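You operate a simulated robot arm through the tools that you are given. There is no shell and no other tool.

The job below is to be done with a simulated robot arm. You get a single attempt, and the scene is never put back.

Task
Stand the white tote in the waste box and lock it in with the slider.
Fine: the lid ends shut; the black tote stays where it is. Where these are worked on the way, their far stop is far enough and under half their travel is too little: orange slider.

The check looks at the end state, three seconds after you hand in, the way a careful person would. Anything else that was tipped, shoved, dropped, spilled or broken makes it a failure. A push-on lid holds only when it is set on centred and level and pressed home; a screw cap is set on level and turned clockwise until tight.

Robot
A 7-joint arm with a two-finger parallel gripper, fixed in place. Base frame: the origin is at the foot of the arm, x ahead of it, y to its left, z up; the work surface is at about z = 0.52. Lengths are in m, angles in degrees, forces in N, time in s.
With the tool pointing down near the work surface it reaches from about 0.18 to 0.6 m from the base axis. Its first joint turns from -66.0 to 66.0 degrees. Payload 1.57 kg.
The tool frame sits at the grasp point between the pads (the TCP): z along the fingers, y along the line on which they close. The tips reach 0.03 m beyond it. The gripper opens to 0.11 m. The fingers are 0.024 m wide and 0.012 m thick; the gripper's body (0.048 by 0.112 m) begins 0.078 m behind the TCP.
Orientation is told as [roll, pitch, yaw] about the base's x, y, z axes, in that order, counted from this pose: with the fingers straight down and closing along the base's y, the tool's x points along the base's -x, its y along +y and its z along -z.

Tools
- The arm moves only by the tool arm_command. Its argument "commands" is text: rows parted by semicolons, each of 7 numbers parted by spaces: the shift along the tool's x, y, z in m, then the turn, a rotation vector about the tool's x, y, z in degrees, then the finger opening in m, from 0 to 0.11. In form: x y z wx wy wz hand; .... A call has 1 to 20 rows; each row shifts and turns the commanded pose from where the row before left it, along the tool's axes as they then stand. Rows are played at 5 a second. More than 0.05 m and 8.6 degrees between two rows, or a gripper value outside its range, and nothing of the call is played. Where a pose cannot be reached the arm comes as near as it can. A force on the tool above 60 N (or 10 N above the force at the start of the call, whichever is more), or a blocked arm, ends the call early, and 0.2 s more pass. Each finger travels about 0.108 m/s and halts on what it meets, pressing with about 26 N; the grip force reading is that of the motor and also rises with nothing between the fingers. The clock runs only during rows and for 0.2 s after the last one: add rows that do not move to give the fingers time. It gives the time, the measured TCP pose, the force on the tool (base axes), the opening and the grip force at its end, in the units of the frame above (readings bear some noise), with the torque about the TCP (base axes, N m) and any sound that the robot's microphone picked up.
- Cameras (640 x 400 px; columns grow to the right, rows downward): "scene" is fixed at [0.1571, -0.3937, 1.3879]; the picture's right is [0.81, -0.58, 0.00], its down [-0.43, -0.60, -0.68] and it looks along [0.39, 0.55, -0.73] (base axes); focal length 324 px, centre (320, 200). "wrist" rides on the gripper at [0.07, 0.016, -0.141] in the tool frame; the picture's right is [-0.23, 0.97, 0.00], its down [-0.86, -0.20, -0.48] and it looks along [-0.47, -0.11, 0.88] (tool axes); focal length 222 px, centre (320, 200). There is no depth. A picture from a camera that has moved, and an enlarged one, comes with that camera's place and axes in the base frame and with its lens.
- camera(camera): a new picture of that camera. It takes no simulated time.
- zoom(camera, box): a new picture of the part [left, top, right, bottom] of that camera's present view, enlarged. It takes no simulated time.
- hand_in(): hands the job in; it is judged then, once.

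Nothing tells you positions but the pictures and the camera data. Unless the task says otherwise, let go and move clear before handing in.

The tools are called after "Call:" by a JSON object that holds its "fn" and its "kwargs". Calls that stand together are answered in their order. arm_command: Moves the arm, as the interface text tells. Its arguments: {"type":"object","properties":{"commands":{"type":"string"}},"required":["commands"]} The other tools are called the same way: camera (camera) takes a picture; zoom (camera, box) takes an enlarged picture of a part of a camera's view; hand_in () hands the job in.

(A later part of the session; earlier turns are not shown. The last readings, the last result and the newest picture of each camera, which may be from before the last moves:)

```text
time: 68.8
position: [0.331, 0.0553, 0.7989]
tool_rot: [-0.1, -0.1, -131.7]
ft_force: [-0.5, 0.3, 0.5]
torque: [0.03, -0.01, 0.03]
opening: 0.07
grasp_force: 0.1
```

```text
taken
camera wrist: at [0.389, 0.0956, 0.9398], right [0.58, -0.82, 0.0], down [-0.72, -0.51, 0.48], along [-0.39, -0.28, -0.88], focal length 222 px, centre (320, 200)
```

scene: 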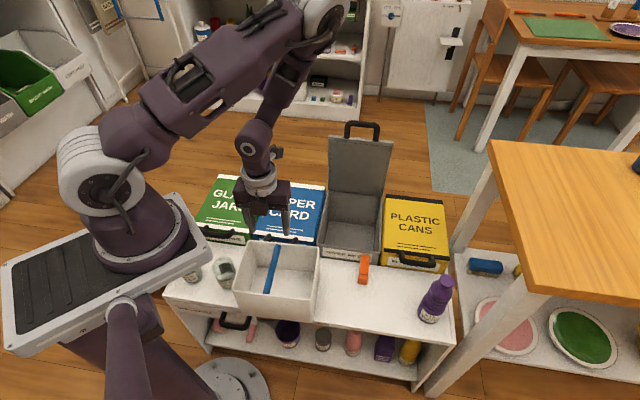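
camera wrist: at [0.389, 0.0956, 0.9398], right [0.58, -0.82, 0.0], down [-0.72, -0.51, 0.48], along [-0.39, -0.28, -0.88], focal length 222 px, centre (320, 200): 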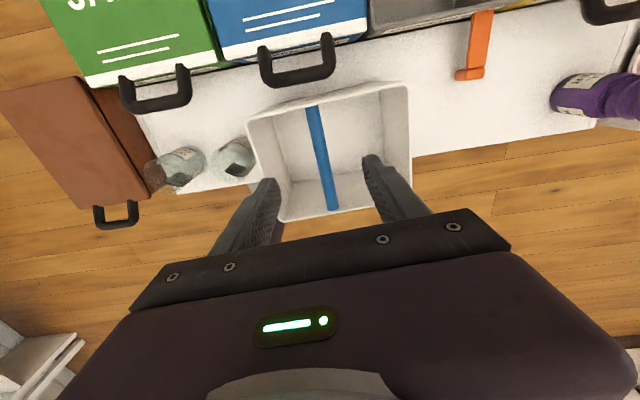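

Call:
{"fn": "zoom", "kwargs": {"camera": "wrist", "box": [220, 60, 440, 240]}}

```text
2.22 times, centred on (330, 150) of wrist
camera zoom: at [0.389, 0.0956, 0.9398], right [0.58, -0.82, 0.0], down [-0.72, -0.51, 0.48], along [-0.39, -0.28, -0.88], focal length 494 px, centre (298, 311)
```

zoom: 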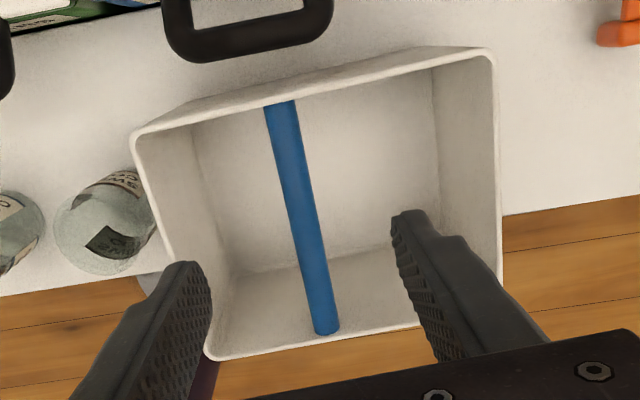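

The wrist pose is reached with the elbow up, and the bar lies 3 mm to the side. I descend to the bar and close.

Call:
{"fn": "arm_command", "kwargs": {"commands": "-0.006 -0.003 0.03 0 0 0 0.06;0 0 0.035 0 0 0 0.06;0 0 0.035 0 0 0 0.06;0 0 0.035 0 0 0 0.06;0 0 0.021 0 0 0 0.06;0 0 0 0 0 0 0.06"}}

Call:
{"fn": "camera", "kwargs": {"camera": "wrist"}}

Call:
{"fn": "zoom", "kwargs": {"camera": "scene", "box": [200, 180, 340, 330]}}

```text
time: 70.2
position: [0.3214, 0.0506, 0.6413]
tool_rot: [0.0, 0.0, -131.5]
ft_force: [0.2, 0.3, 0.8]
torque: [-0.02, -0.02, -0.04]
opening: 0.0601
grasp_force: 0.0
```

```text
taken
camera wrist: at [0.3799, 0.0918, 0.7814], right [0.58, -0.82, 0.0], down [-0.72, -0.51, 0.48], along [-0.39, -0.28, -0.88], focal length 222 px, centre (320, 200)
```

wrist: 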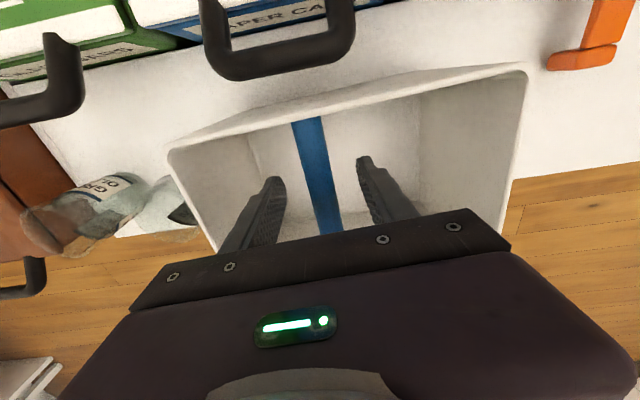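

```text
2.67 times, centred on (270, 255) of scene
camera zoom: at [0.1571, -0.3937, 1.3879], right [0.81, -0.58, 0.0], down [-0.43, -0.6, -0.68], along [0.39, 0.55, -0.73], focal length 863 px, centre (453, 53)
```

zoom: 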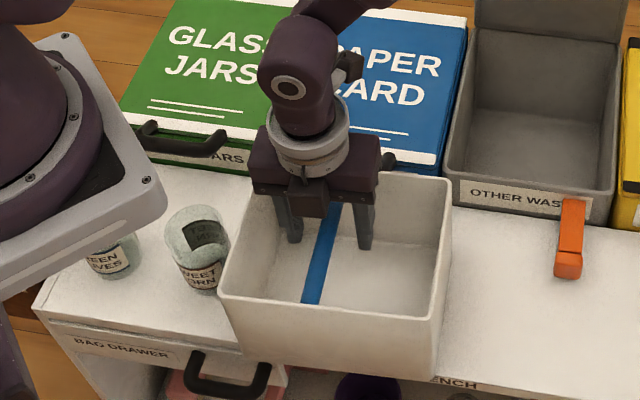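

Call:
{"fn": "arm_command", "kwargs": {"commands": "0 0 0 0 0 0 0.03;0 0 0 0 0 0 0.008;0 0 0 0 0 0 0.008;0 0 0 0 0 0 0.008"}}

Call:
{"fn": "camera", "kwargs": {"camera": "wrist"}}

```text
time: 71.2
position: [0.3223, 0.0509, 0.6417]
tool_rot: [0.0, 0.1, -131.6]
ft_force: [-0.4, 0.0, 0.5]
torque: [0.05, 0.02, -0.03]
opening: 0.0176
grasp_force: 25.4
```

```text
taken
camera wrist: at [0.38, 0.0919, 0.7817], right [0.58, -0.82, 0.0], down [-0.72, -0.51, 0.48], along [-0.39, -0.28, -0.88], focal length 222 px, centre (320, 200)
```

wrist: 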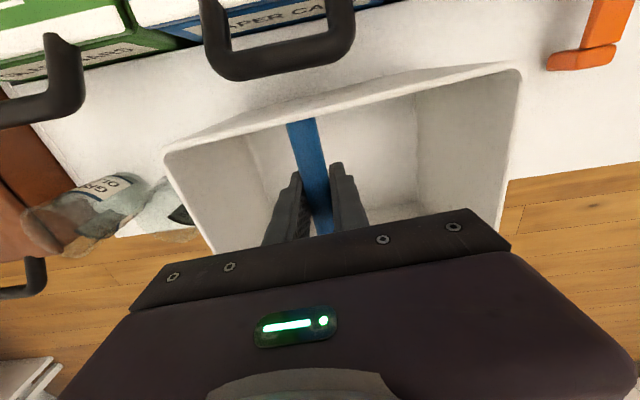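

The bar is gripped (17.6 mm). I lift a little and check weight and tilt.

Call:
{"fn": "arm_command", "kwargs": {"commands": "0 0 -0.01 0 0 0 0.005;0 0 -0.015 0 0 0 0.005;0 0 0 0 0 0 0.005;0 0 0 0 0 0 0.005"}}

Call:
{"fn": "camera", "kwargs": {"camera": "wrist"}}

Call:
{"fn": "zoom", "kwargs": {"camera": "scene", "box": [200, 180, 340, 330]}}

```text
time: 72.2
position: [0.3204, 0.0523, 0.666]
tool_rot: [0.1, 0.0, -131.6]
ft_force: [0.5, 0.0, -3.3]
torque: [0.08, 0.01, 0.0]
opening: 0.0174
grasp_force: 25.5
```

```text
taken
camera wrist: at [0.3791, 0.0929, 0.8067], right [0.58, -0.82, 0.0], down [-0.72, -0.51, 0.48], along [-0.39, -0.28, -0.88], focal length 222 px, centre (320, 200)
```

wrist: 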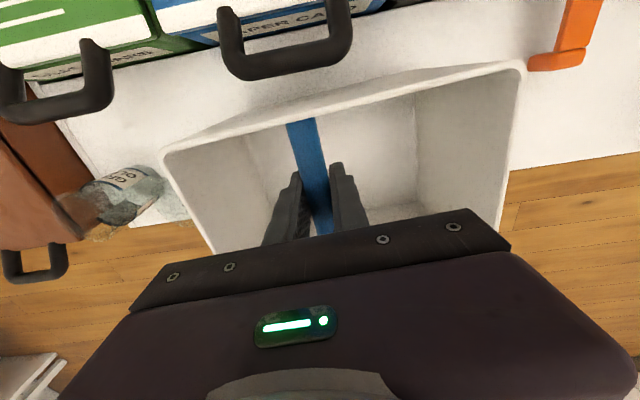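

```text
2.67 times, centred on (270, 255) of scene
camera zoom: at [0.1572, -0.3937, 1.3879], right [0.81, -0.58, 0.0], down [-0.43, -0.6, -0.68], along [0.39, 0.55, -0.73], focal length 863 px, centre (453, 53)
```

zoom: 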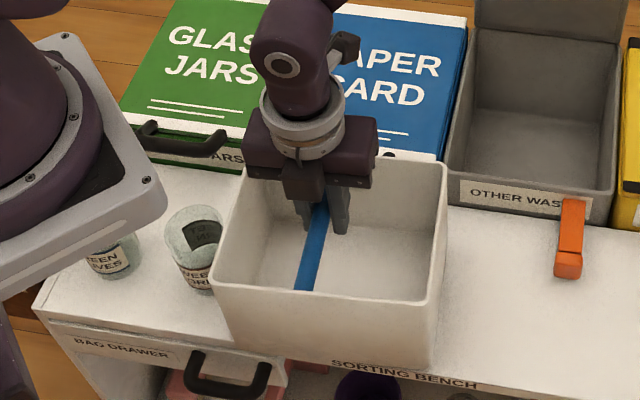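

The tote lifts level, about 0.35 kg. I raise it clear and move outward before turning it.

Call:
{"fn": "arm_command", "kwargs": {"commands": "0 0 -0.04 0 0 0 0.005;0 0 -0.04 0 0 0 0.005;0 0 -0.03 0 0 0 0.005;0.0232 0.0267 -0.02 0 0 0 0.005;0.0232 0.0267 -0.02 0 0 0 0.005;0.0232 0.0267 -0.02 0 0 0 0.005;0.0232 0.0267 -0.02 0 0 0 0.005;0 0 0 0 0 0 0.005"}}

Call:
{"fn": "camera", "kwargs": {"camera": "scene"}}

Call:
{"fn": "camera", "kwargs": {"camera": "wrist"}}

```text
time: 74.0
position: [0.4629, 0.051, 0.858]
tool_rot: [0.0, 0.0, -131.6]
ft_force: [-0.3, -0.6, -3.7]
torque: [0.05, -0.05, 0.0]
opening: 0.0175
grasp_force: 25.1
```

```text
taken
```

scene: 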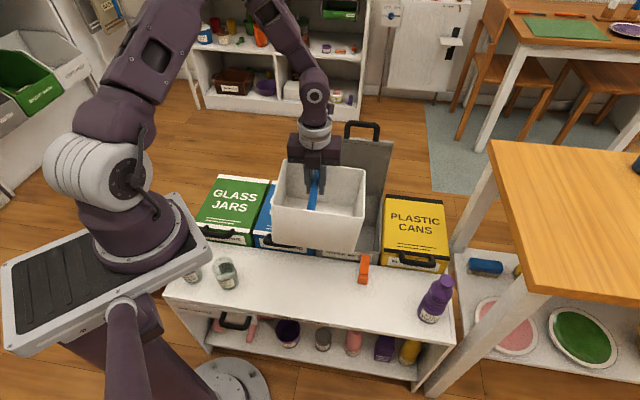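

```text
taken
camera wrist: at [0.5203, 0.0931, 0.9983], right [0.58, -0.82, 0.0], down [-0.72, -0.51, 0.48], along [-0.39, -0.28, -0.88], focal length 222 px, centre (320, 200)
```

wrist: 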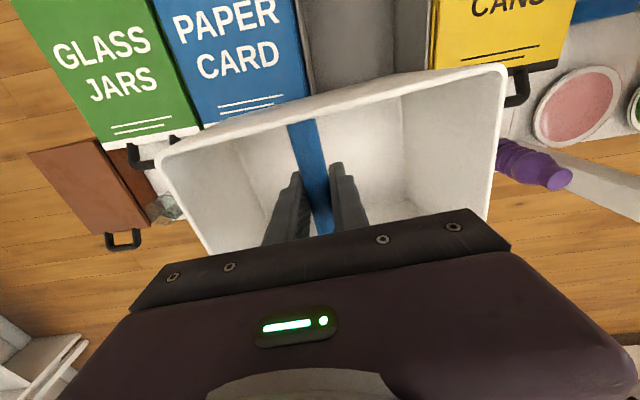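

Call:
{"fn": "arm_command", "kwargs": {"commands": "0 0 0 0 0 -7.81 0.005;0 0 0 0 0 -7.81 0.005;0 0 0 0 0 -7.81 0.005;0 0 0 0 0 -7.81 0.005;0 0 0 0 0 -7.81 0.005;0 0 0 0 0 -7.81 0.005;0 0 0 0 0 -7.81 0.005;0 0 0 0 0 -7.81 0.005;0 0 0 0 0 -7.81 0.005;0 0 0 0 0 -7.81 0.005;0 0 0 0 0 -7.81 0.005;0 0 0 0 0 0 0.005"}}

Call:
{"fn": "camera", "kwargs": {"camera": "scene"}}

Call:
{"fn": "camera", "kwargs": {"camera": "wrist"}}

```text
time: 76.6
position: [0.4645, 0.0499, 0.8571]
tool_rot: [-0.1, 0.0, -45.6]
ft_force: [-0.4, -0.8, -3.4]
torque: [0.02, 0.04, 0.02]
opening: 0.0176
grasp_force: 26.0
```

```text
taken
```

scene: 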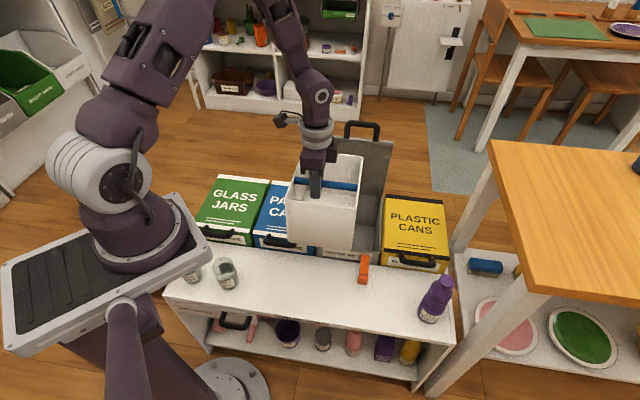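

```text
taken
camera wrist: at [0.4265, 0.1108, 0.9971], right [0.85, 0.52, 0.0], down [0.46, -0.75, 0.48], along [0.25, -0.41, -0.88], focal length 222 px, centre (320, 200)
```

wrist: 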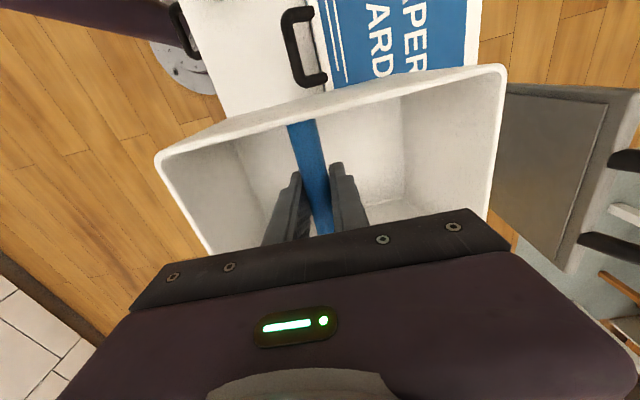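

The tote rolled about 5° on the bar after lifting (back side low); tilting the tool by -5° levels it and also adds reach. Then I move part way toward the box and check the clearance to the open lid.

Call:
{"fn": "arm_command", "kwargs": {"commands": "0 0 0 -5 0 0 0.005;-0.0206 0.0266 0.0023 0 0 0 0.005;-0.0206 0.0266 0.0023 0 0 0 0.005;-0.0206 0.0266 0.0023 0 0 0 0.005;0 0 0 0 0 0 0.005"}}

Call:
{"fn": "camera", "kwargs": {"camera": "wrist"}}

Call:
{"fn": "zoom", "kwargs": {"camera": "scene", "box": [260, 100, 440, 290]}}

```text
time: 77.8
position: [0.5649, 0.0609, 0.8564]
tool_rot: [5.0, 0.0, -45.6]
ft_force: [-0.4, -0.5, -4.1]
torque: [0.03, 0.08, 0.02]
opening: 0.0177
grasp_force: 25.4
```

```text
taken
camera wrist: at [0.5183, 0.1132, 0.9982], right [0.85, 0.51, 0.09], down [0.43, -0.78, 0.46], along [0.3, -0.36, -0.88], focal length 222 px, centre (320, 200)
```

wrist: 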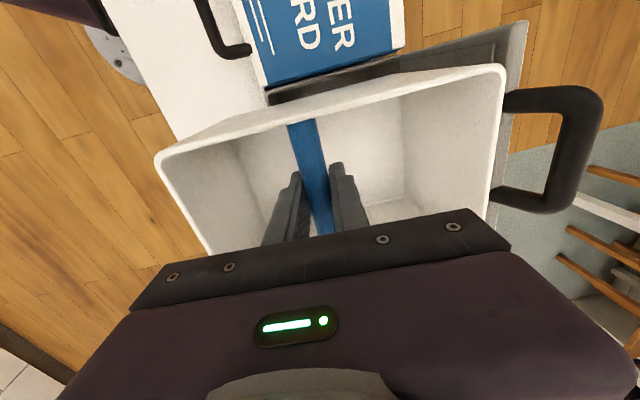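

```text
2.11 times, centred on (350, 195) of scene
camera zoom: at [0.1572, -0.3937, 1.3879], right [0.81, -0.58, 0.0], down [-0.43, -0.6, -0.68], along [0.39, 0.55, -0.73], focal length 682 px, centre (257, 210)
```

zoom: 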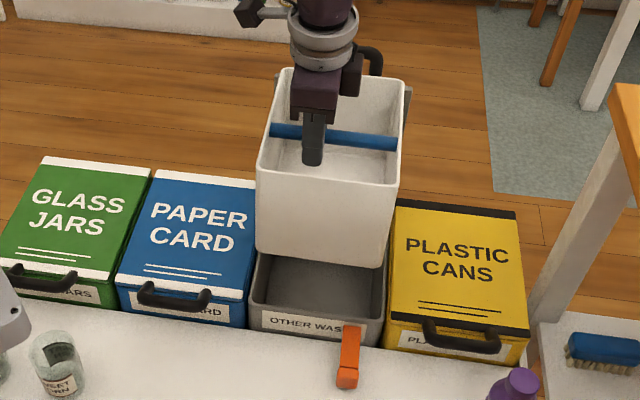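

Good alignment so far. I move the remaining distance over the box and lower until the tote's bottom is just above the box rim.

Call:
{"fn": "arm_command", "kwargs": {"commands": "0 0.0195 0.0017 0 0 0 0.005;0 0.0195 0.0017 0 0 0 0.005;0 -0.0035 0.04 0 0 0 0.005;0 -0.0035 0.04 0 0 0 0.005;0 -0.0035 0.04 0 0 0 0.005;0 0 0 0 0 0 0.005"}}

Call:
{"fn": "camera", "kwargs": {"camera": "wrist"}}

Call:
{"fn": "zoom", "kwargs": {"camera": "scene", "box": [290, 130, 410, 280]}}

```text
time: 79.2
position: [0.5895, 0.0893, 0.7368]
tool_rot: [5.1, 0.1, -45.7]
ft_force: [-0.4, 0.8, -3.1]
torque: [0.02, 0.09, 0.0]
opening: 0.0174
grasp_force: 25.6
```

```text
taken
camera wrist: at [0.5435, 0.141, 0.8784], right [0.85, 0.51, 0.09], down [0.42, -0.78, 0.46], along [0.3, -0.36, -0.88], focal length 222 px, centre (320, 200)
```

wrist: 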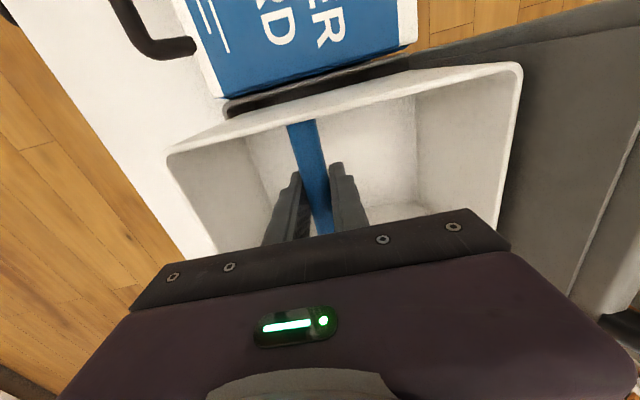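

```text
2.67 times, centred on (350, 205) of scene
camera zoom: at [0.1572, -0.3937, 1.3879], right [0.81, -0.58, 0.0], down [-0.43, -0.6, -0.68], along [0.39, 0.55, -0.73], focal length 863 px, centre (240, 187)
```

zoom: 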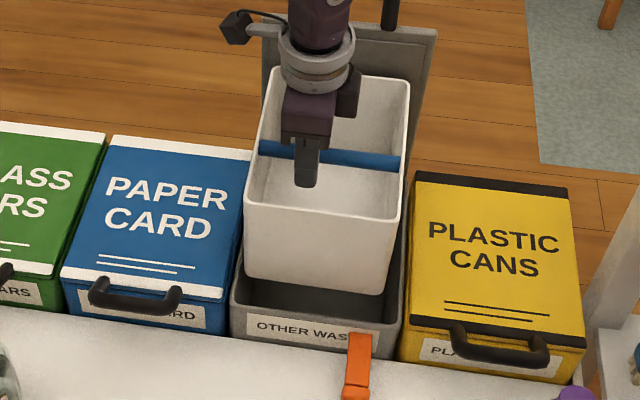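

The tote's back rim appears to have brushed the lid and rolled back a few degrees. I ease it 7 mm forward (toward me), level the tool, and compare again.

Call:
{"fn": "arm_command", "kwargs": {"commands": "0 -0.007 -0.0006 0 0 0 0.005;0 0 0 4 0 0 0.005;0 0 0 0 0 0 0.005"}}

Call:
{"fn": "camera", "kwargs": {"camera": "wrist"}}

Call:
{"fn": "zoom", "kwargs": {"camera": "scene", "box": [300, 130, 400, 270]}}

```text
time: 80.0
position: [0.5856, 0.0852, 0.7364]
tool_rot: [1.0, 0.0, -45.7]
ft_force: [-0.8, 0.4, -2.7]
torque: [0.04, 0.11, 0.01]
opening: 0.0174
grasp_force: 26.3
```

```text
taken
camera wrist: at [0.5476, 0.1441, 0.8782], right [0.86, 0.52, 0.02], down [0.45, -0.76, 0.47], along [0.26, -0.4, -0.88], focal length 222 px, centre (320, 200)
```

wrist: 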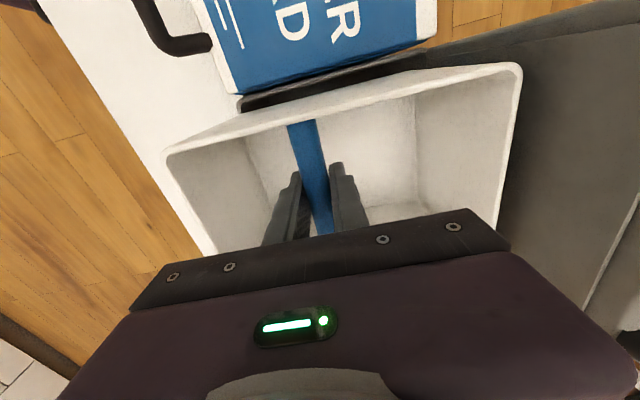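

```text
2.86 times, centred on (350, 200) of scene
camera zoom: at [0.1572, -0.3937, 1.3879], right [0.81, -0.58, 0.0], down [-0.43, -0.6, -0.68], along [0.39, 0.55, -0.73], focal length 925 px, centre (234, 200)
```

zoom: 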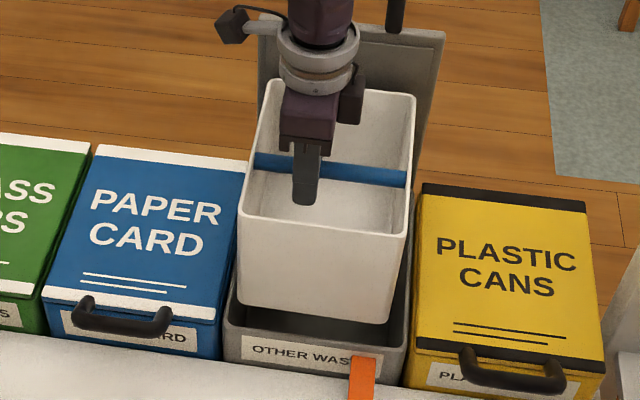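

The scene view shows the tote's front bottom edge about over the box's front wall, so it needs to be ~7 mm further back; laterally it is centred. I adjust and lower a bit to check.

Call:
{"fn": "arm_command", "kwargs": {"commands": "0 0.0075 0 0 0 0 0.005;0 -0.0003 0.015 0 0 0 0.005;0 -0.0003 0.015 0 0 0 0.005;0 0 0 0 0 0 0.005"}}

Call:
{"fn": "zoom", "kwargs": {"camera": "scene", "box": [310, 170, 400, 270]}}

Call:
{"fn": "camera", "kwargs": {"camera": "wrist"}}

```text
time: 81.0
position: [0.5907, 0.0904, 0.7064]
tool_rot: [1.0, 0.1, -45.7]
ft_force: [-0.4, 0.3, -3.1]
torque: [0.03, 0.07, 0.0]
opening: 0.0172
grasp_force: 25.7
```

```text
4.00 times, centred on (355, 220) of scene
camera zoom: at [0.1572, -0.3937, 1.3879], right [0.81, -0.58, 0.0], down [-0.43, -0.6, -0.68], along [0.39, 0.55, -0.73], focal length 1295 px, centre (180, 120)
```

zoom: 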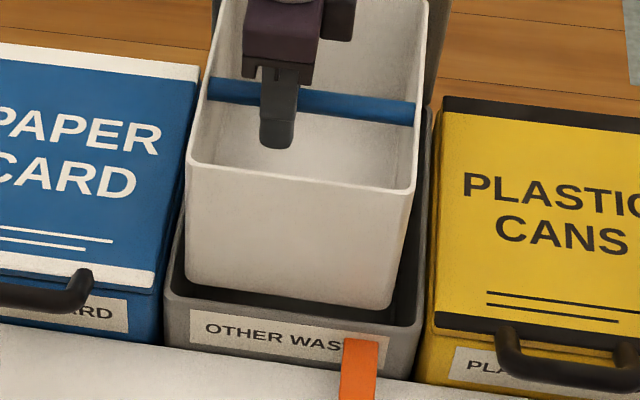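

```text
taken
camera wrist: at [0.552, 0.1491, 0.848], right [0.86, 0.52, 0.02], down [0.45, -0.76, 0.47], along [0.26, -0.4, -0.88], focal length 222 px, centre (320, 200)
```

wrist: 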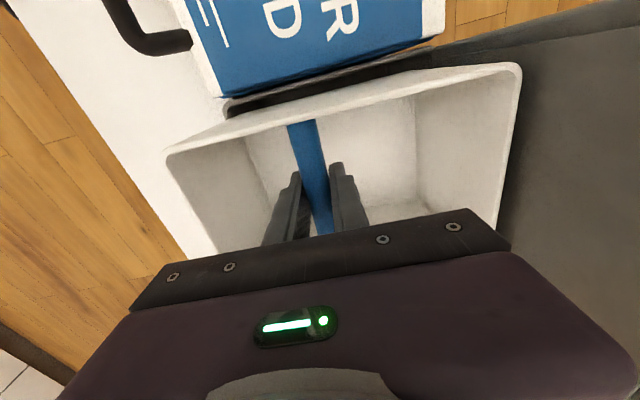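

The tote's bottom is now just at rim height with a visible gap at the front; the left gap is smaller than the right, so I shift 4 mm right and keep lowering.

Call:
{"fn": "arm_command", "kwargs": {"commands": "-0.004 0 0 0 0 0 0.005;0 -0.0003 0.015 0 0 0 0.005;0 -0.0003 0.015 0 0 0 0.005;0 0 0 0 0 0 0.005"}}

Call:
{"fn": "zoom", "kwargs": {"camera": "scene", "box": [310, 170, 400, 270]}}

```text
time: 82.0
position: [0.5952, 0.0862, 0.6768]
tool_rot: [1.2, 0.0, -45.7]
ft_force: [0.5, 0.0, -3.8]
torque: [0.03, 0.12, 0.01]
opening: 0.0172
grasp_force: 25.7
```

```text
4.00 times, centred on (355, 220) of scene
camera zoom: at [0.1572, -0.3937, 1.3879], right [0.81, -0.58, 0.0], down [-0.43, -0.6, -0.68], along [0.39, 0.55, -0.73], focal length 1295 px, centre (180, 120)
```

zoom: 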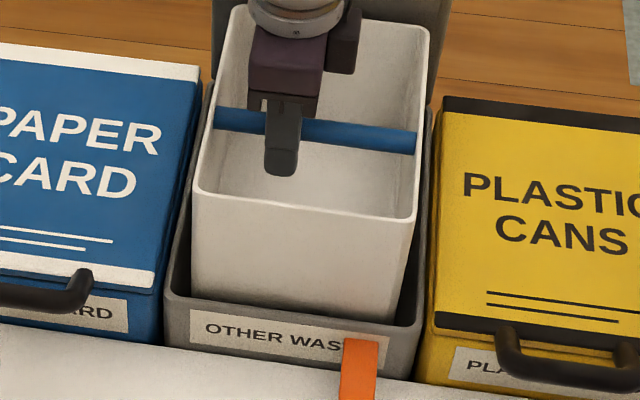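

It is entering cleanly with no contact. I continue lowering in small steps.

Call:
{"fn": "arm_command", "kwargs": {"commands": "0 -0.0003 0.015 0 0 0 0.005;0 -0.0003 0.015 0 0 0 0.005;0 -0.0003 0.015 0 0 0 0.005;0 -0.0003 0.015 0 0 0 0.005;0 0 0 0 0 0 0.005"}}

Call:
{"fn": "zoom", "kwargs": {"camera": "scene", "box": [310, 170, 400, 270]}}

Call:
{"fn": "camera", "kwargs": {"camera": "wrist"}}

```text
time: 83.2
position: [0.5947, 0.0876, 0.6178]
tool_rot: [1.1, 0.0, -45.6]
ft_force: [-0.2, -0.2, -2.9]
torque: [0.03, 0.08, -0.04]
opening: 0.0175
grasp_force: 26.0
```

```text
4.00 times, centred on (355, 220) of scene
camera zoom: at [0.1572, -0.3937, 1.3879], right [0.81, -0.58, 0.0], down [-0.43, -0.6, -0.68], along [0.39, 0.55, -0.73], focal length 1295 px, centre (180, 120)
```

zoom: 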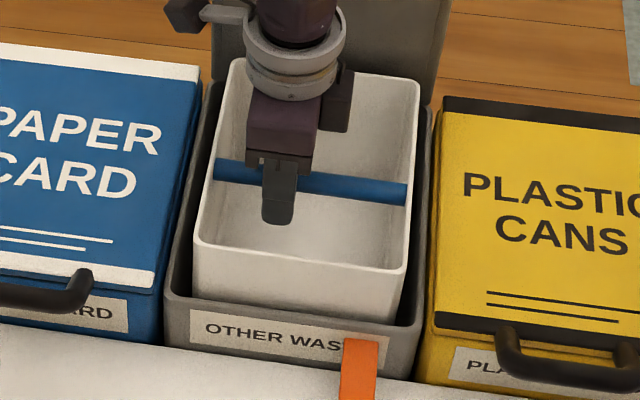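

```text
taken
camera wrist: at [0.557, 0.1461, 0.7576], right [0.86, 0.52, 0.02], down [0.45, -0.76, 0.47], along [0.26, -0.4, -0.88], focal length 222 px, centre (320, 200)
```

wrist: 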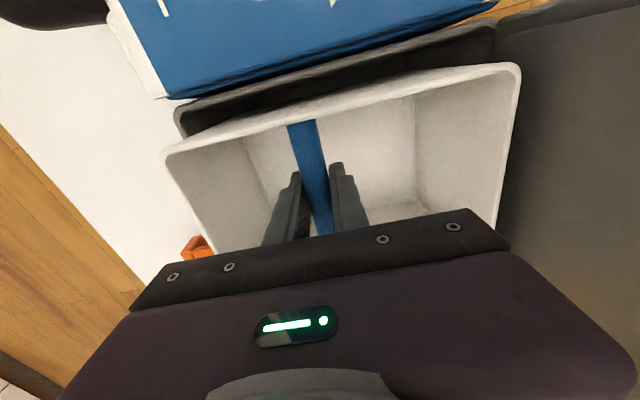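

Call:
{"fn": "arm_command", "kwargs": {"commands": "0 -0.0002 0.01 0 0 0 0.005;0 -0.0002 0.01 0 0 0 0.005;0 -0.0002 0.01 0 0 0 0.005;0 0 0 0 0 0 0.005"}}

Call:
{"fn": "zoom", "kwargs": {"camera": "scene", "box": [310, 170, 400, 270]}}

```text
time: 84.2
position: [0.5942, 0.0866, 0.5868]
tool_rot: [1.0, 0.0, -45.7]
ft_force: [-0.1, 0.0, -4.3]
torque: [0.02, 0.09, 0.02]
opening: 0.0175
grasp_force: 26.2
```

```text
4.00 times, centred on (355, 220) of scene
camera zoom: at [0.1572, -0.3937, 1.3879], right [0.81, -0.58, 0.0], down [-0.43, -0.6, -0.68], along [0.39, 0.55, -0.73], focal length 1295 px, centre (180, 120)
```

zoom: 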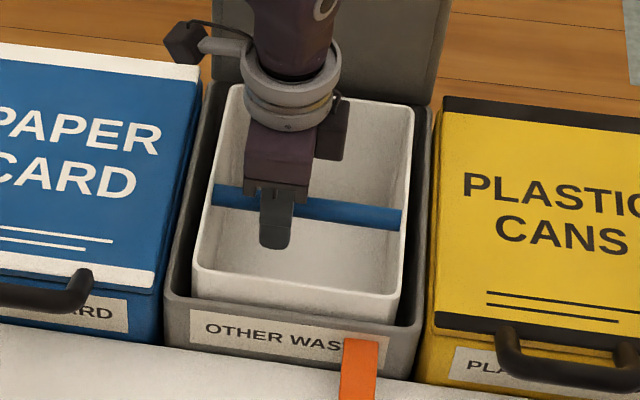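

Call:
{"fn": "arm_command", "kwargs": {"commands": "0 -0.0002 0.01 0 0 0 0.005;0 -0.0002 0.007 0 0 0 0.005;0 0 0 0 0 0 0.005"}}

Call:
{"fn": "zoom", "kwargs": {"camera": "scene", "box": [310, 170, 400, 270]}}

```text
time: 85.0
position: [0.5946, 0.0873, 0.5688]
tool_rot: [1.1, 0.0, -45.6]
ft_force: [0.1, -0.5, -3.3]
torque: [0.03, 0.07, -0.03]
opening: 0.0175
grasp_force: 25.6
```

```text
4.00 times, centred on (355, 220) of scene
camera zoom: at [0.1572, -0.3937, 1.3879], right [0.81, -0.58, 0.0], down [-0.43, -0.6, -0.68], along [0.39, 0.55, -0.73], focal length 1295 px, centre (180, 120)
```

zoom: 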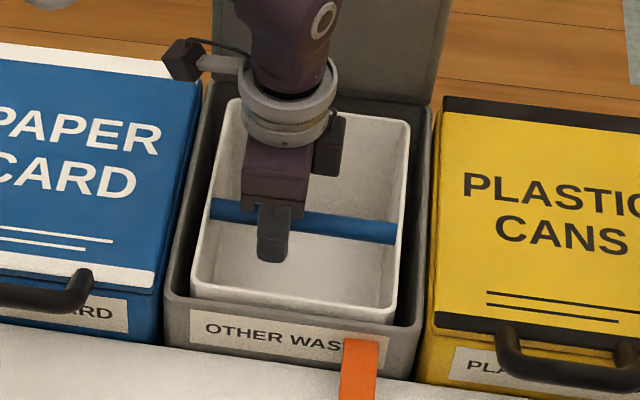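

Call:
{"fn": "arm_command", "kwargs": {"commands": "0 -0.0001 0.005 0 0 0 0.005;0 -0.0001 0.005 0 0 0 0.005;0 0 0 0 0 0 0.005"}}

Call:
{"fn": "zoom", "kwargs": {"camera": "scene", "box": [310, 170, 400, 270]}}

```text
time: 85.8
position: [0.593, 0.0874, 0.5602]
tool_rot: [0.7, 0.2, -45.6]
ft_force: [-0.1, -0.4, -3.4]
torque: [0.01, 0.08, -0.04]
opening: 0.0174
grasp_force: 25.4
out of reach, approached as far as the arm can: row 2
```

```text
4.00 times, centred on (355, 220) of scene
camera zoom: at [0.1572, -0.3937, 1.3879], right [0.81, -0.58, 0.0], down [-0.43, -0.6, -0.68], along [0.39, 0.55, -0.73], focal length 1295 px, centre (180, 120)
```

zoom: 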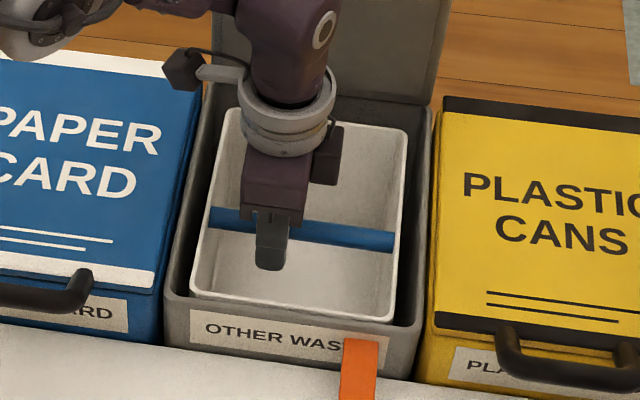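

The arm's reach ends 2–4 cm above the box floor. I tilt the tool back about the bar to gain reach, watching that the tote stays fairly level.

Call:
{"fn": "arm_command", "kwargs": {"commands": "0 0 0 -3 0 0 0.005;0 0 0 -3 0 0 0.005;0 0 0 0 0 0 0.005"}}

Call:
{"fn": "zoom", "kwargs": {"camera": "scene", "box": [310, 170, 400, 270]}}

Call:
{"fn": "camera", "kwargs": {"camera": "wrist"}}

```text
time: 86.6
position: [0.5957, 0.0856, 0.5595]
tool_rot: [7.1, -0.1, -45.8]
ft_force: [-0.3, -0.5, -4.1]
torque: [0.03, 0.08, -0.01]
opening: 0.0175
grasp_force: 25.6
```

```text
4.00 times, centred on (355, 220) of scene
camera zoom: at [0.1572, -0.3937, 1.3879], right [0.81, -0.58, 0.0], down [-0.43, -0.6, -0.68], along [0.39, 0.55, -0.73], focal length 1295 px, centre (180, 120)
```

zoom: 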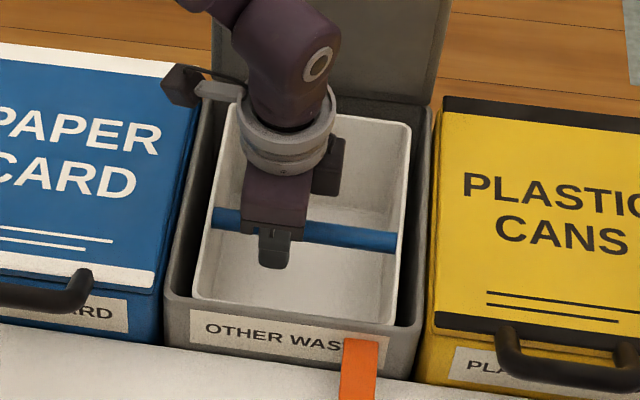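

```text
taken
camera wrist: at [0.5457, 0.1348, 0.7], right [0.85, 0.51, 0.12], down [0.41, -0.79, 0.45], along [0.33, -0.33, -0.88], focal length 222 px, centre (320, 200)
```

wrist: 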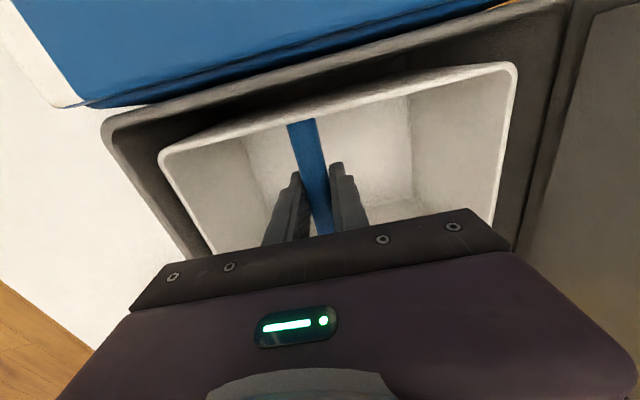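

Call:
{"fn": "arm_command", "kwargs": {"commands": "0 -0.0009 0.007 0 0 0 0.005;0 -0.0009 0.007 0 0 0 0.005;0 0 0 0 0 0 0.005"}}

Call:
{"fn": "camera", "kwargs": {"camera": "wrist"}}

Call:
{"fn": "zoom", "kwargs": {"camera": "scene", "box": [310, 170, 400, 270]}}

```text
time: 87.4
position: [0.5936, 0.0871, 0.5442]
tool_rot: [7.0, 0.0, -45.8]
ft_force: [-0.9, 1.7, -3.0]
torque: [0.01, 0.08, -0.03]
opening: 0.0174
grasp_force: 26.0
```

```text
taken
camera wrist: at [0.5454, 0.1354, 0.6861], right [0.85, 0.51, 0.12], down [0.41, -0.79, 0.45], along [0.33, -0.33, -0.88], focal length 222 px, centre (320, 200)
```

wrist: 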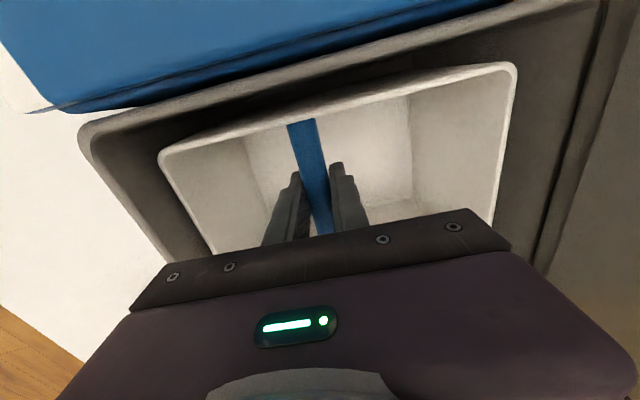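

```text
4.00 times, centred on (355, 220) of scene
camera zoom: at [0.1572, -0.3937, 1.3879], right [0.81, -0.58, 0.0], down [-0.43, -0.6, -0.68], along [0.39, 0.55, -0.73], focal length 1295 px, centre (180, 120)
```

zoom: 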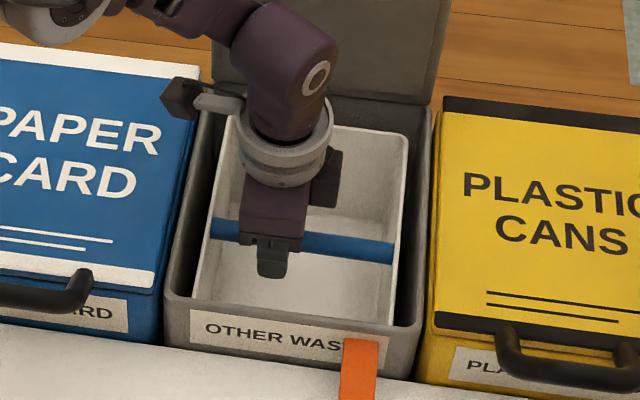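

Call:
{"fn": "arm_command", "kwargs": {"commands": "0 0 0 -3 0 0 0.005;0 -0.0012 0.006 0 0 0 0.005;0 -0.0012 0.006 0 0 0 0.005;0 0 0 0 0 0 0.005"}}

Call:
{"fn": "camera", "kwargs": {"camera": "wrist"}}

Call:
{"fn": "zoom", "kwargs": {"camera": "scene", "box": [310, 170, 400, 270]}}

```text
time: 88.4
position: [0.5979, 0.0865, 0.5334]
tool_rot: [10.2, -0.1, -45.7]
ft_force: [2.7, 4.0, 12.1]
torque: [0.04, 0.1, 0.09]
opening: 0.0176
grasp_force: 26.4
```

```text
taken
camera wrist: at [0.5423, 0.1299, 0.6743], right [0.84, 0.51, 0.17], down [0.39, -0.81, 0.44], along [0.36, -0.3, -0.88], focal length 222 px, centre (320, 200)
```

wrist: 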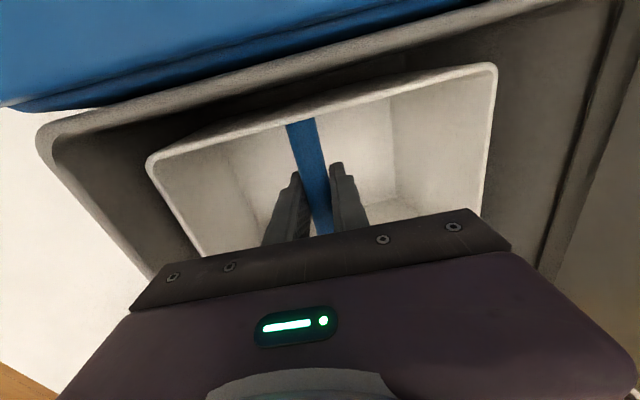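

```text
4.00 times, centred on (355, 220) of scene
camera zoom: at [0.157, -0.3937, 1.388], right [0.81, -0.58, 0.0], down [-0.43, -0.6, -0.68], along [0.39, 0.55, -0.73], focal length 1295 px, centre (180, 120)
```

zoom: 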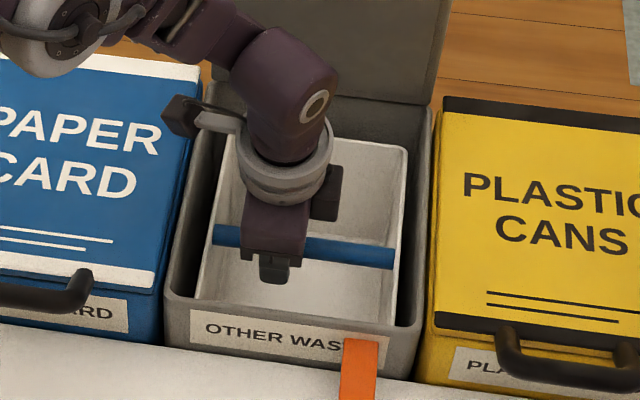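

The tote has touched the floor of the box (12 N up) and levelled itself. I open the fingers and withdraw upward.

Call:
{"fn": "arm_command", "kwargs": {"commands": "0 0 -0.001 0 0 0 0.02;0 0 0 0 0 0 0.04;0 0 0 0 0 0 0.055;0 0 0 0 0 0 0.055;0 0 -0.03 0 0 0 0.055;0 0 -0.04 0 0 0 0.055;0 0 -0.04 0 0 0 0.055;0 0 -0.04 0 0 0 0.055;0 0 -0.04 0 0 0 0.055;0 0 -0.04 0 0 0 0.055;0 0 0 0 0 0 0.055"}}

Call:
{"fn": "camera", "kwargs": {"camera": "wrist"}}

Call:
{"fn": "zoom", "kwargs": {"camera": "scene", "box": [310, 170, 400, 270]}}

Call:
{"fn": "camera", "kwargs": {"camera": "scene"}}

```text
time: 90.8
position: [0.5648, 0.0595, 0.763]
tool_rot: [10.0, 0.0, -45.7]
ft_force: [-0.3, 0.4, -1.0]
torque: [0.0, 0.01, -0.01]
opening: 0.0551
grasp_force: 0.1
```

```text
taken
camera wrist: at [0.5102, 0.1024, 0.9034], right [0.84, 0.51, 0.17], down [0.4, -0.81, 0.44], along [0.36, -0.3, -0.88], focal length 222 px, centre (320, 200)
```

wrist: 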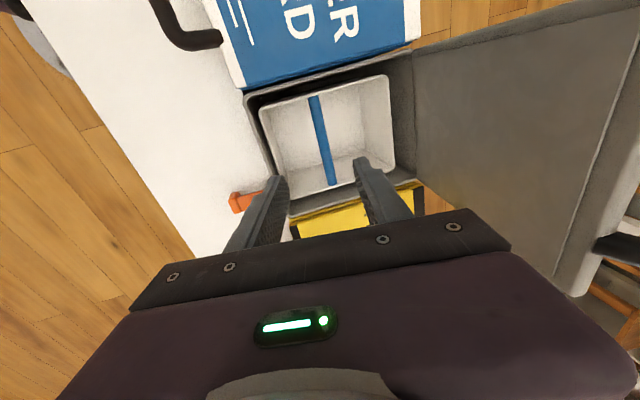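

```text
4.00 times, centred on (355, 220) of scene
camera zoom: at [0.1571, -0.3937, 1.3879], right [0.81, -0.58, 0.0], down [-0.43, -0.6, -0.68], along [0.39, 0.55, -0.73], focal length 1295 px, centre (180, 120)
```

zoom: 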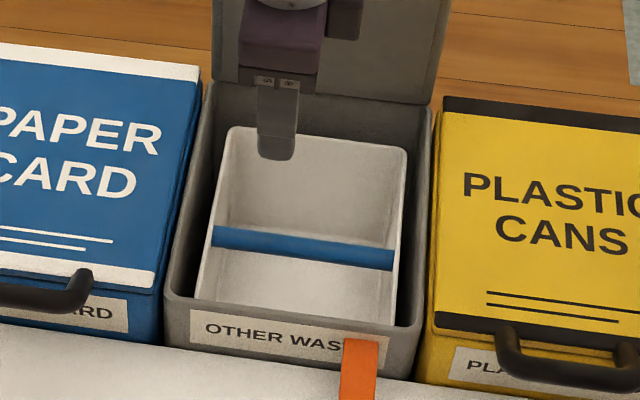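

```text
taken
```

scene: 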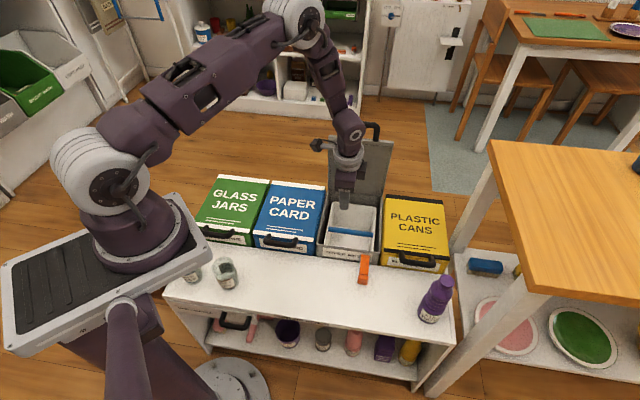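

The tote stands in the box. I check its level and the gap at the front by the slider.

Call:
{"fn": "zoom", "kwargs": {"camera": "wrist", "box": [220, 50, 440, 230]}}

Call:
{"fn": "zoom", "kwargs": {"camera": "wrist", "box": [240, 150, 320, 220]}}

```text
2.22 times, centred on (330, 140) of wrist
camera zoom: at [0.5102, 0.1024, 0.9034], right [0.84, 0.51, 0.17], down [0.4, -0.81, 0.44], along [0.36, -0.3, -0.88], focal length 494 px, centre (298, 333)
```

zoom: 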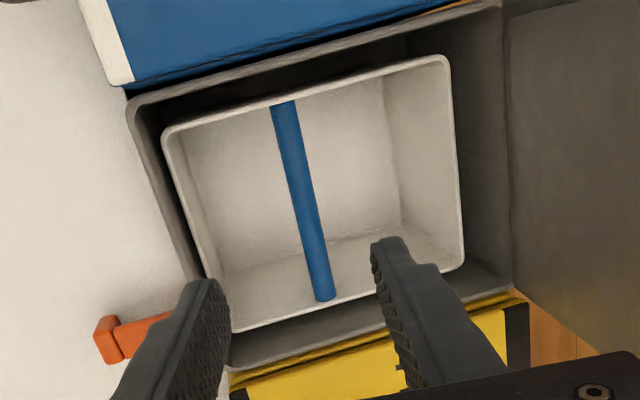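

```text
5.71 times, centred on (280, 185) of wrist
camera zoom: at [0.5102, 0.1024, 0.9034], right [0.84, 0.51, 0.17], down [0.4, -0.81, 0.44], along [0.36, -0.3, -0.88], focal length 1269 px, centre (549, 286)
```

zoom: 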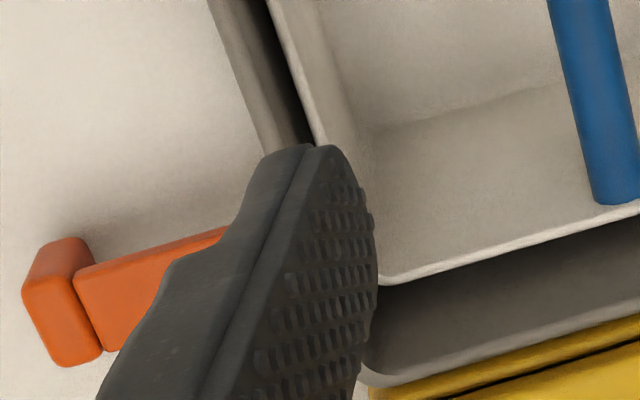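

The tote is deep enough for the slider to pass over its front rim near the right corner. I level the tool, close the fingers and position them in front of the knob to push the slider in.

Call:
{"fn": "arm_command", "kwargs": {"commands": "0 0 0 5 0 0 0.03;0 0 0 5 0 0 0.01;-0.0157 -0.0362 0 0 0 0 0;-0.0157 -0.0362 0 0 0 0 0;-0.0157 -0.0362 0 0 0 0 0;-0.0157 -0.0362 0 0 0 0 0;-0.0157 -0.0362 0 0 0 0 0;0 0 0.04 0 0 0 0;0 0 0.04 0 0 0 0;0 0 0.03 0 0 0 0;0 0 0 0 0 0 0"}}

Call:
{"fn": "camera", "kwargs": {"camera": "wrist"}}

Call:
{"fn": "zoom", "kwargs": {"camera": "scene", "box": [300, 180, 440, 320]}}

```text
time: 93.2
position: [0.4951, -0.1242, 0.6482]
tool_rot: [0.0, 0.0, -45.8]
ft_force: [-0.7, 0.6, 0.5]
torque: [0.0, -0.01, 0.01]
opening: 0.0002
grasp_force: 21.2
```

```text
taken
camera wrist: at [0.4576, -0.0638, 0.7887], right [0.86, 0.52, 0.0], down [0.45, -0.75, 0.48], along [0.25, -0.41, -0.88], focal length 222 px, centre (320, 200)
```

wrist: 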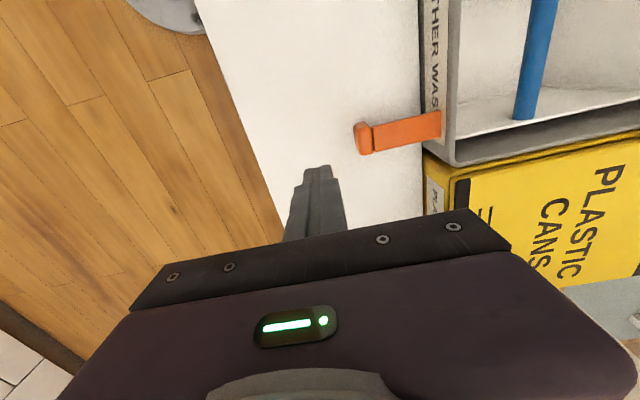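

```text
2.86 times, centred on (370, 250) of scene
camera zoom: at [0.1571, -0.3937, 1.3879], right [0.81, -0.58, 0.0], down [-0.43, -0.6, -0.68], along [0.39, 0.55, -0.73], focal length 925 px, centre (177, 57)
```

zoom: 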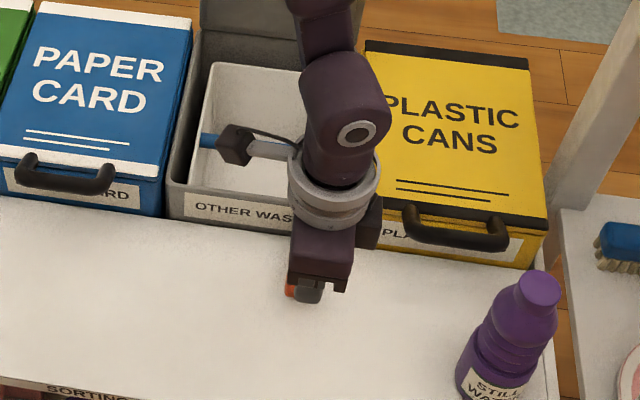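

Call:
{"fn": "arm_command", "kwargs": {"commands": "0.006 0 0.03 0 0 0 0;0 0 0.03 0 0 0 0;0 0 0.023 0 0 0 0;0 0.012 0 0 0 0 0;0 0.01 0 0 0 0 0;0 0 0 0 0 0 0"}}

Call:
{"fn": "camera", "kwargs": {"camera": "wrist"}}

Call:
{"fn": "zoom", "kwargs": {"camera": "scene", "box": [320, 220, 400, 300]}}

```text
time: 94.6
position: [0.5035, -0.1042, 0.5669]
tool_rot: [0.0, 0.0, -45.8]
ft_force: [-0.3, 1.0, 0.0]
torque: [0.02, 0.02, 0.01]
opening: 0.0003
grasp_force: 21.3
```

```text
taken
camera wrist: at [0.4674, -0.0431, 0.7067], right [0.86, 0.52, 0.0], down [0.45, -0.75, 0.48], along [0.25, -0.41, -0.88], focal length 222 px, centre (320, 200)
```

wrist: 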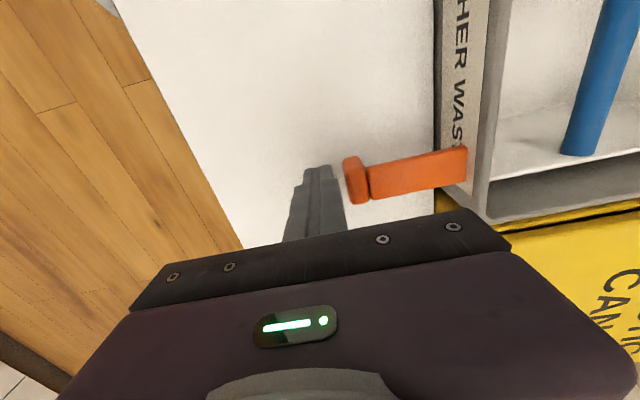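

```text
5.00 times, centred on (360, 260) of scene
camera zoom: at [0.1572, -0.3937, 1.3879], right [0.81, -0.58, 0.0], down [-0.43, -0.6, -0.68], along [0.39, 0.55, -0.73], focal length 1619 px, centre (120, -100)
```

zoom: 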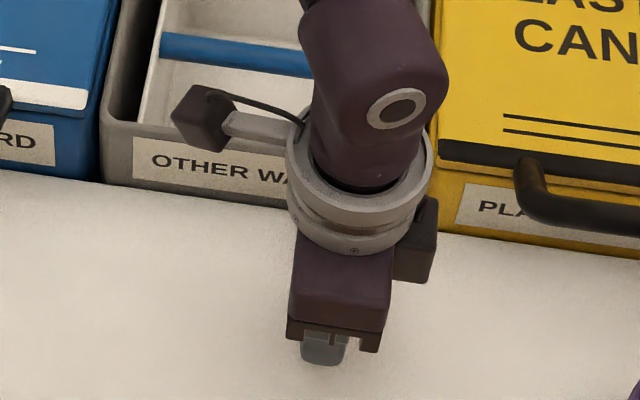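

Call:
{"fn": "arm_command", "kwargs": {"commands": "0 0.008 0 0 0 0 0;0 0.008 0 0 0 0 0;0 0.008 0 0 0 0 0;0 0 0 0 0 0 0"}}

Call:
{"fn": "camera", "kwargs": {"camera": "wrist"}}

```text
time: 95.6
position: [0.5212, -0.088, 0.5669]
tool_rot: [0.0, 0.0, -45.7]
ft_force: [-0.8, -1.1, -0.2]
torque: [0.01, 0.01, 0.03]
opening: 0.0
grasp_force: 21.3
```

```text
taken
camera wrist: at [0.4831, -0.0272, 0.7077], right [0.86, 0.52, 0.0], down [0.45, -0.75, 0.48], along [0.25, -0.41, -0.88], focal length 222 px, centre (320, 200)
```

wrist: 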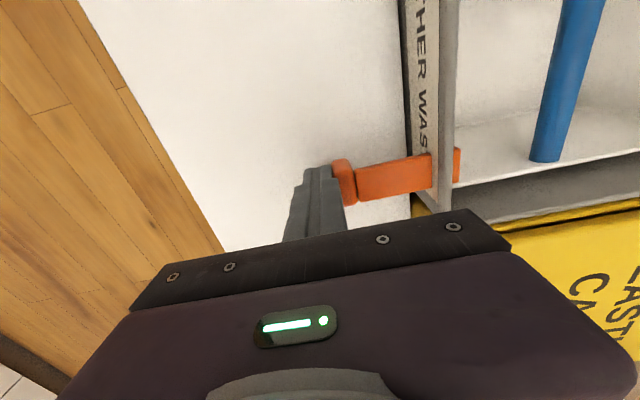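

The slider moves in freely, its tip appearing above the tote's rim. I keep pushing.

Call:
{"fn": "arm_command", "kwargs": {"commands": "0 0.008 0 0 0 0 0;0 0.008 0 0 0 0 0;0 0 0 0 0 0 0"}}

Call:
{"fn": "camera", "kwargs": {"camera": "wrist"}}

```text
time: 96.4
position: [0.5315, -0.0782, 0.5661]
tool_rot: [0.1, 0.1, -45.7]
ft_force: [-0.9, -0.1, 0.3]
torque: [0.01, 0.0, 0.01]
opening: 0.0
grasp_force: 21.4
```

```text
taken
camera wrist: at [0.495, -0.0166, 0.7066], right [0.86, 0.52, 0.0], down [0.45, -0.75, 0.48], along [0.25, -0.41, -0.88], focal length 222 px, centre (320, 200)
```

wrist: 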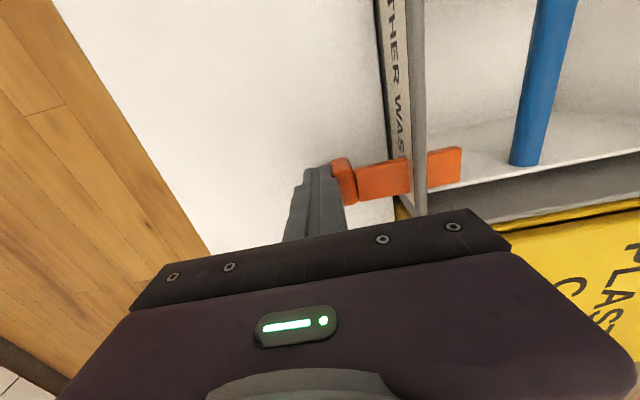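

Call:
{"fn": "arm_command", "kwargs": {"commands": "0 0.006 0 0 0 0 0;0 0.005 0 0 0 0 0;0 0 0 0 0 0 0"}}

Call:
{"fn": "camera", "kwargs": {"camera": "wrist"}}

```text
time: 97.2
position: [0.5412, -0.0703, 0.5675]
tool_rot: [0.0, 0.0, -45.7]
ft_force: [-1.0, 0.4, -0.4]
torque: [-0.03, 0.03, 0.03]
opening: 0.0001
grasp_force: 21.1
```

```text
taken
camera wrist: at [0.5025, -0.0094, 0.7076], right [0.86, 0.52, 0.0], down [0.45, -0.75, 0.48], along [0.25, -0.41, -0.88], focal length 222 px, centre (320, 200)
```

wrist: 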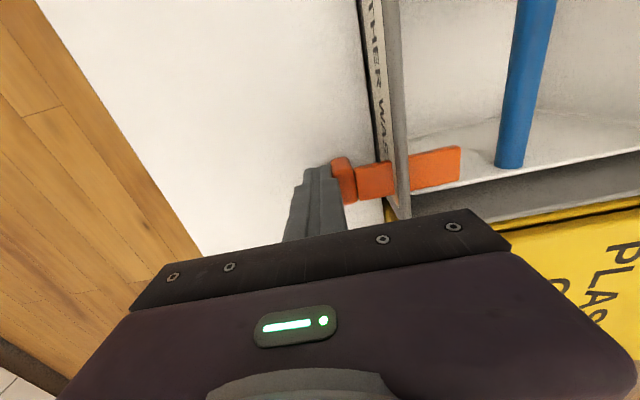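

Call:
{"fn": "arm_command", "kwargs": {"commands": "0 0.005 0 0 0 0 0;0 0.005 0 0 0 0 0;0 0 0 0 0 0 0"}}

Call:
{"fn": "camera", "kwargs": {"camera": "wrist"}}

```text
time: 98.0
position: [0.5443, -0.0674, 0.5672]
tool_rot: [-0.4, 0.2, -45.7]
ft_force: [-29.6, -39.5, 17.4]
torque: [-0.34, 0.27, 0.18]
opening: 0.0002
grasp_force: 20.9
```

```text
taken
camera wrist: at [0.5077, -0.0045, 0.7069], right [0.86, 0.52, -0.01], down [0.46, -0.75, 0.48], along [0.24, -0.41, -0.88], focal length 222 px, centre (320, 200)
```

wrist: 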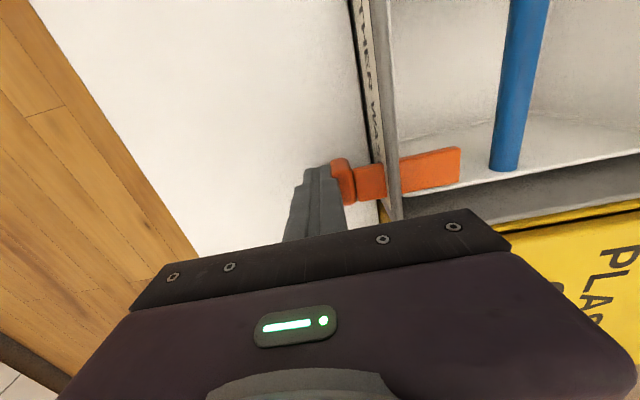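

The slider reached its inner stop (49 N). I back off and lift away, then check it.

Call:
{"fn": "arm_command", "kwargs": {"commands": "0 -0.01 0 0 0 0 0;0 -0.02 0 0 0 0 0;0 -0.02 -0.02 0 0 0 0;0 0 -0.045 0 0 0 0;0 0 -0.045 0 0 0 0.02;0 0 -0.045 0 0 0 0.04;0 0 0 0 0 0 0.05"}}

Call:
{"fn": "camera", "kwargs": {"camera": "wrist"}}

Call:
{"fn": "zoom", "kwargs": {"camera": "scene", "box": [310, 170, 400, 270]}}

Call:
{"fn": "camera", "kwargs": {"camera": "scene"}}

```text
time: 99.6
position: [0.5114, -0.0939, 0.7214]
tool_rot: [0.0, 0.1, -45.7]
ft_force: [-0.5, 0.4, 0.6]
torque: [0.01, 0.02, 0.0]
opening: 0.0502
grasp_force: 0.0
```

```text
taken
camera wrist: at [0.4742, -0.0335, 0.8627], right [0.86, 0.52, 0.0], down [0.45, -0.75, 0.48], along [0.25, -0.41, -0.88], focal length 222 px, centre (320, 200)
```

wrist: 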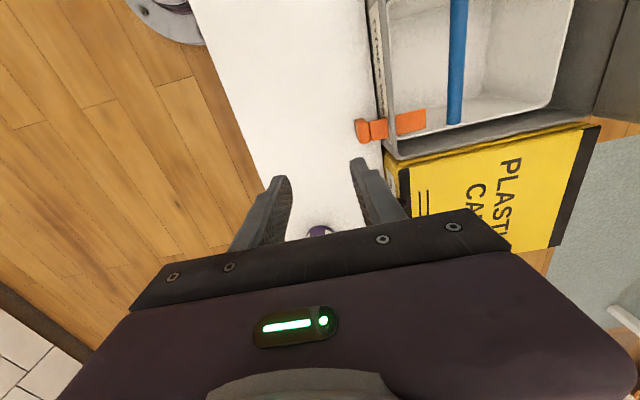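

```text
4.00 times, centred on (355, 220) of scene
camera zoom: at [0.1571, -0.3937, 1.3879], right [0.81, -0.58, 0.0], down [-0.43, -0.6, -0.68], along [0.39, 0.55, -0.73], focal length 1295 px, centre (180, 120)
```

zoom: 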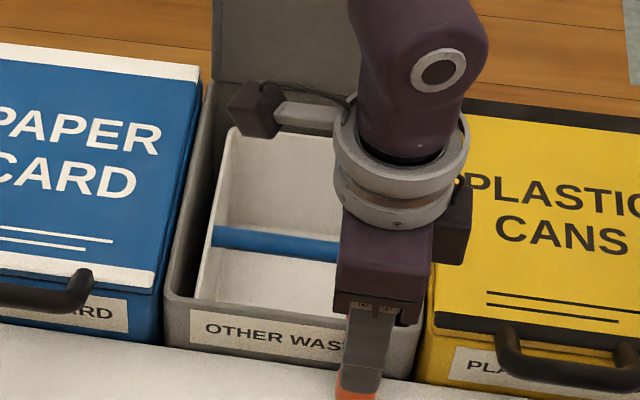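

```text
taken
```

scene: 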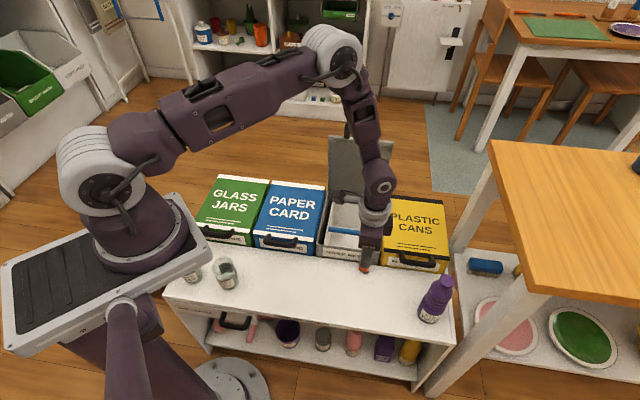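

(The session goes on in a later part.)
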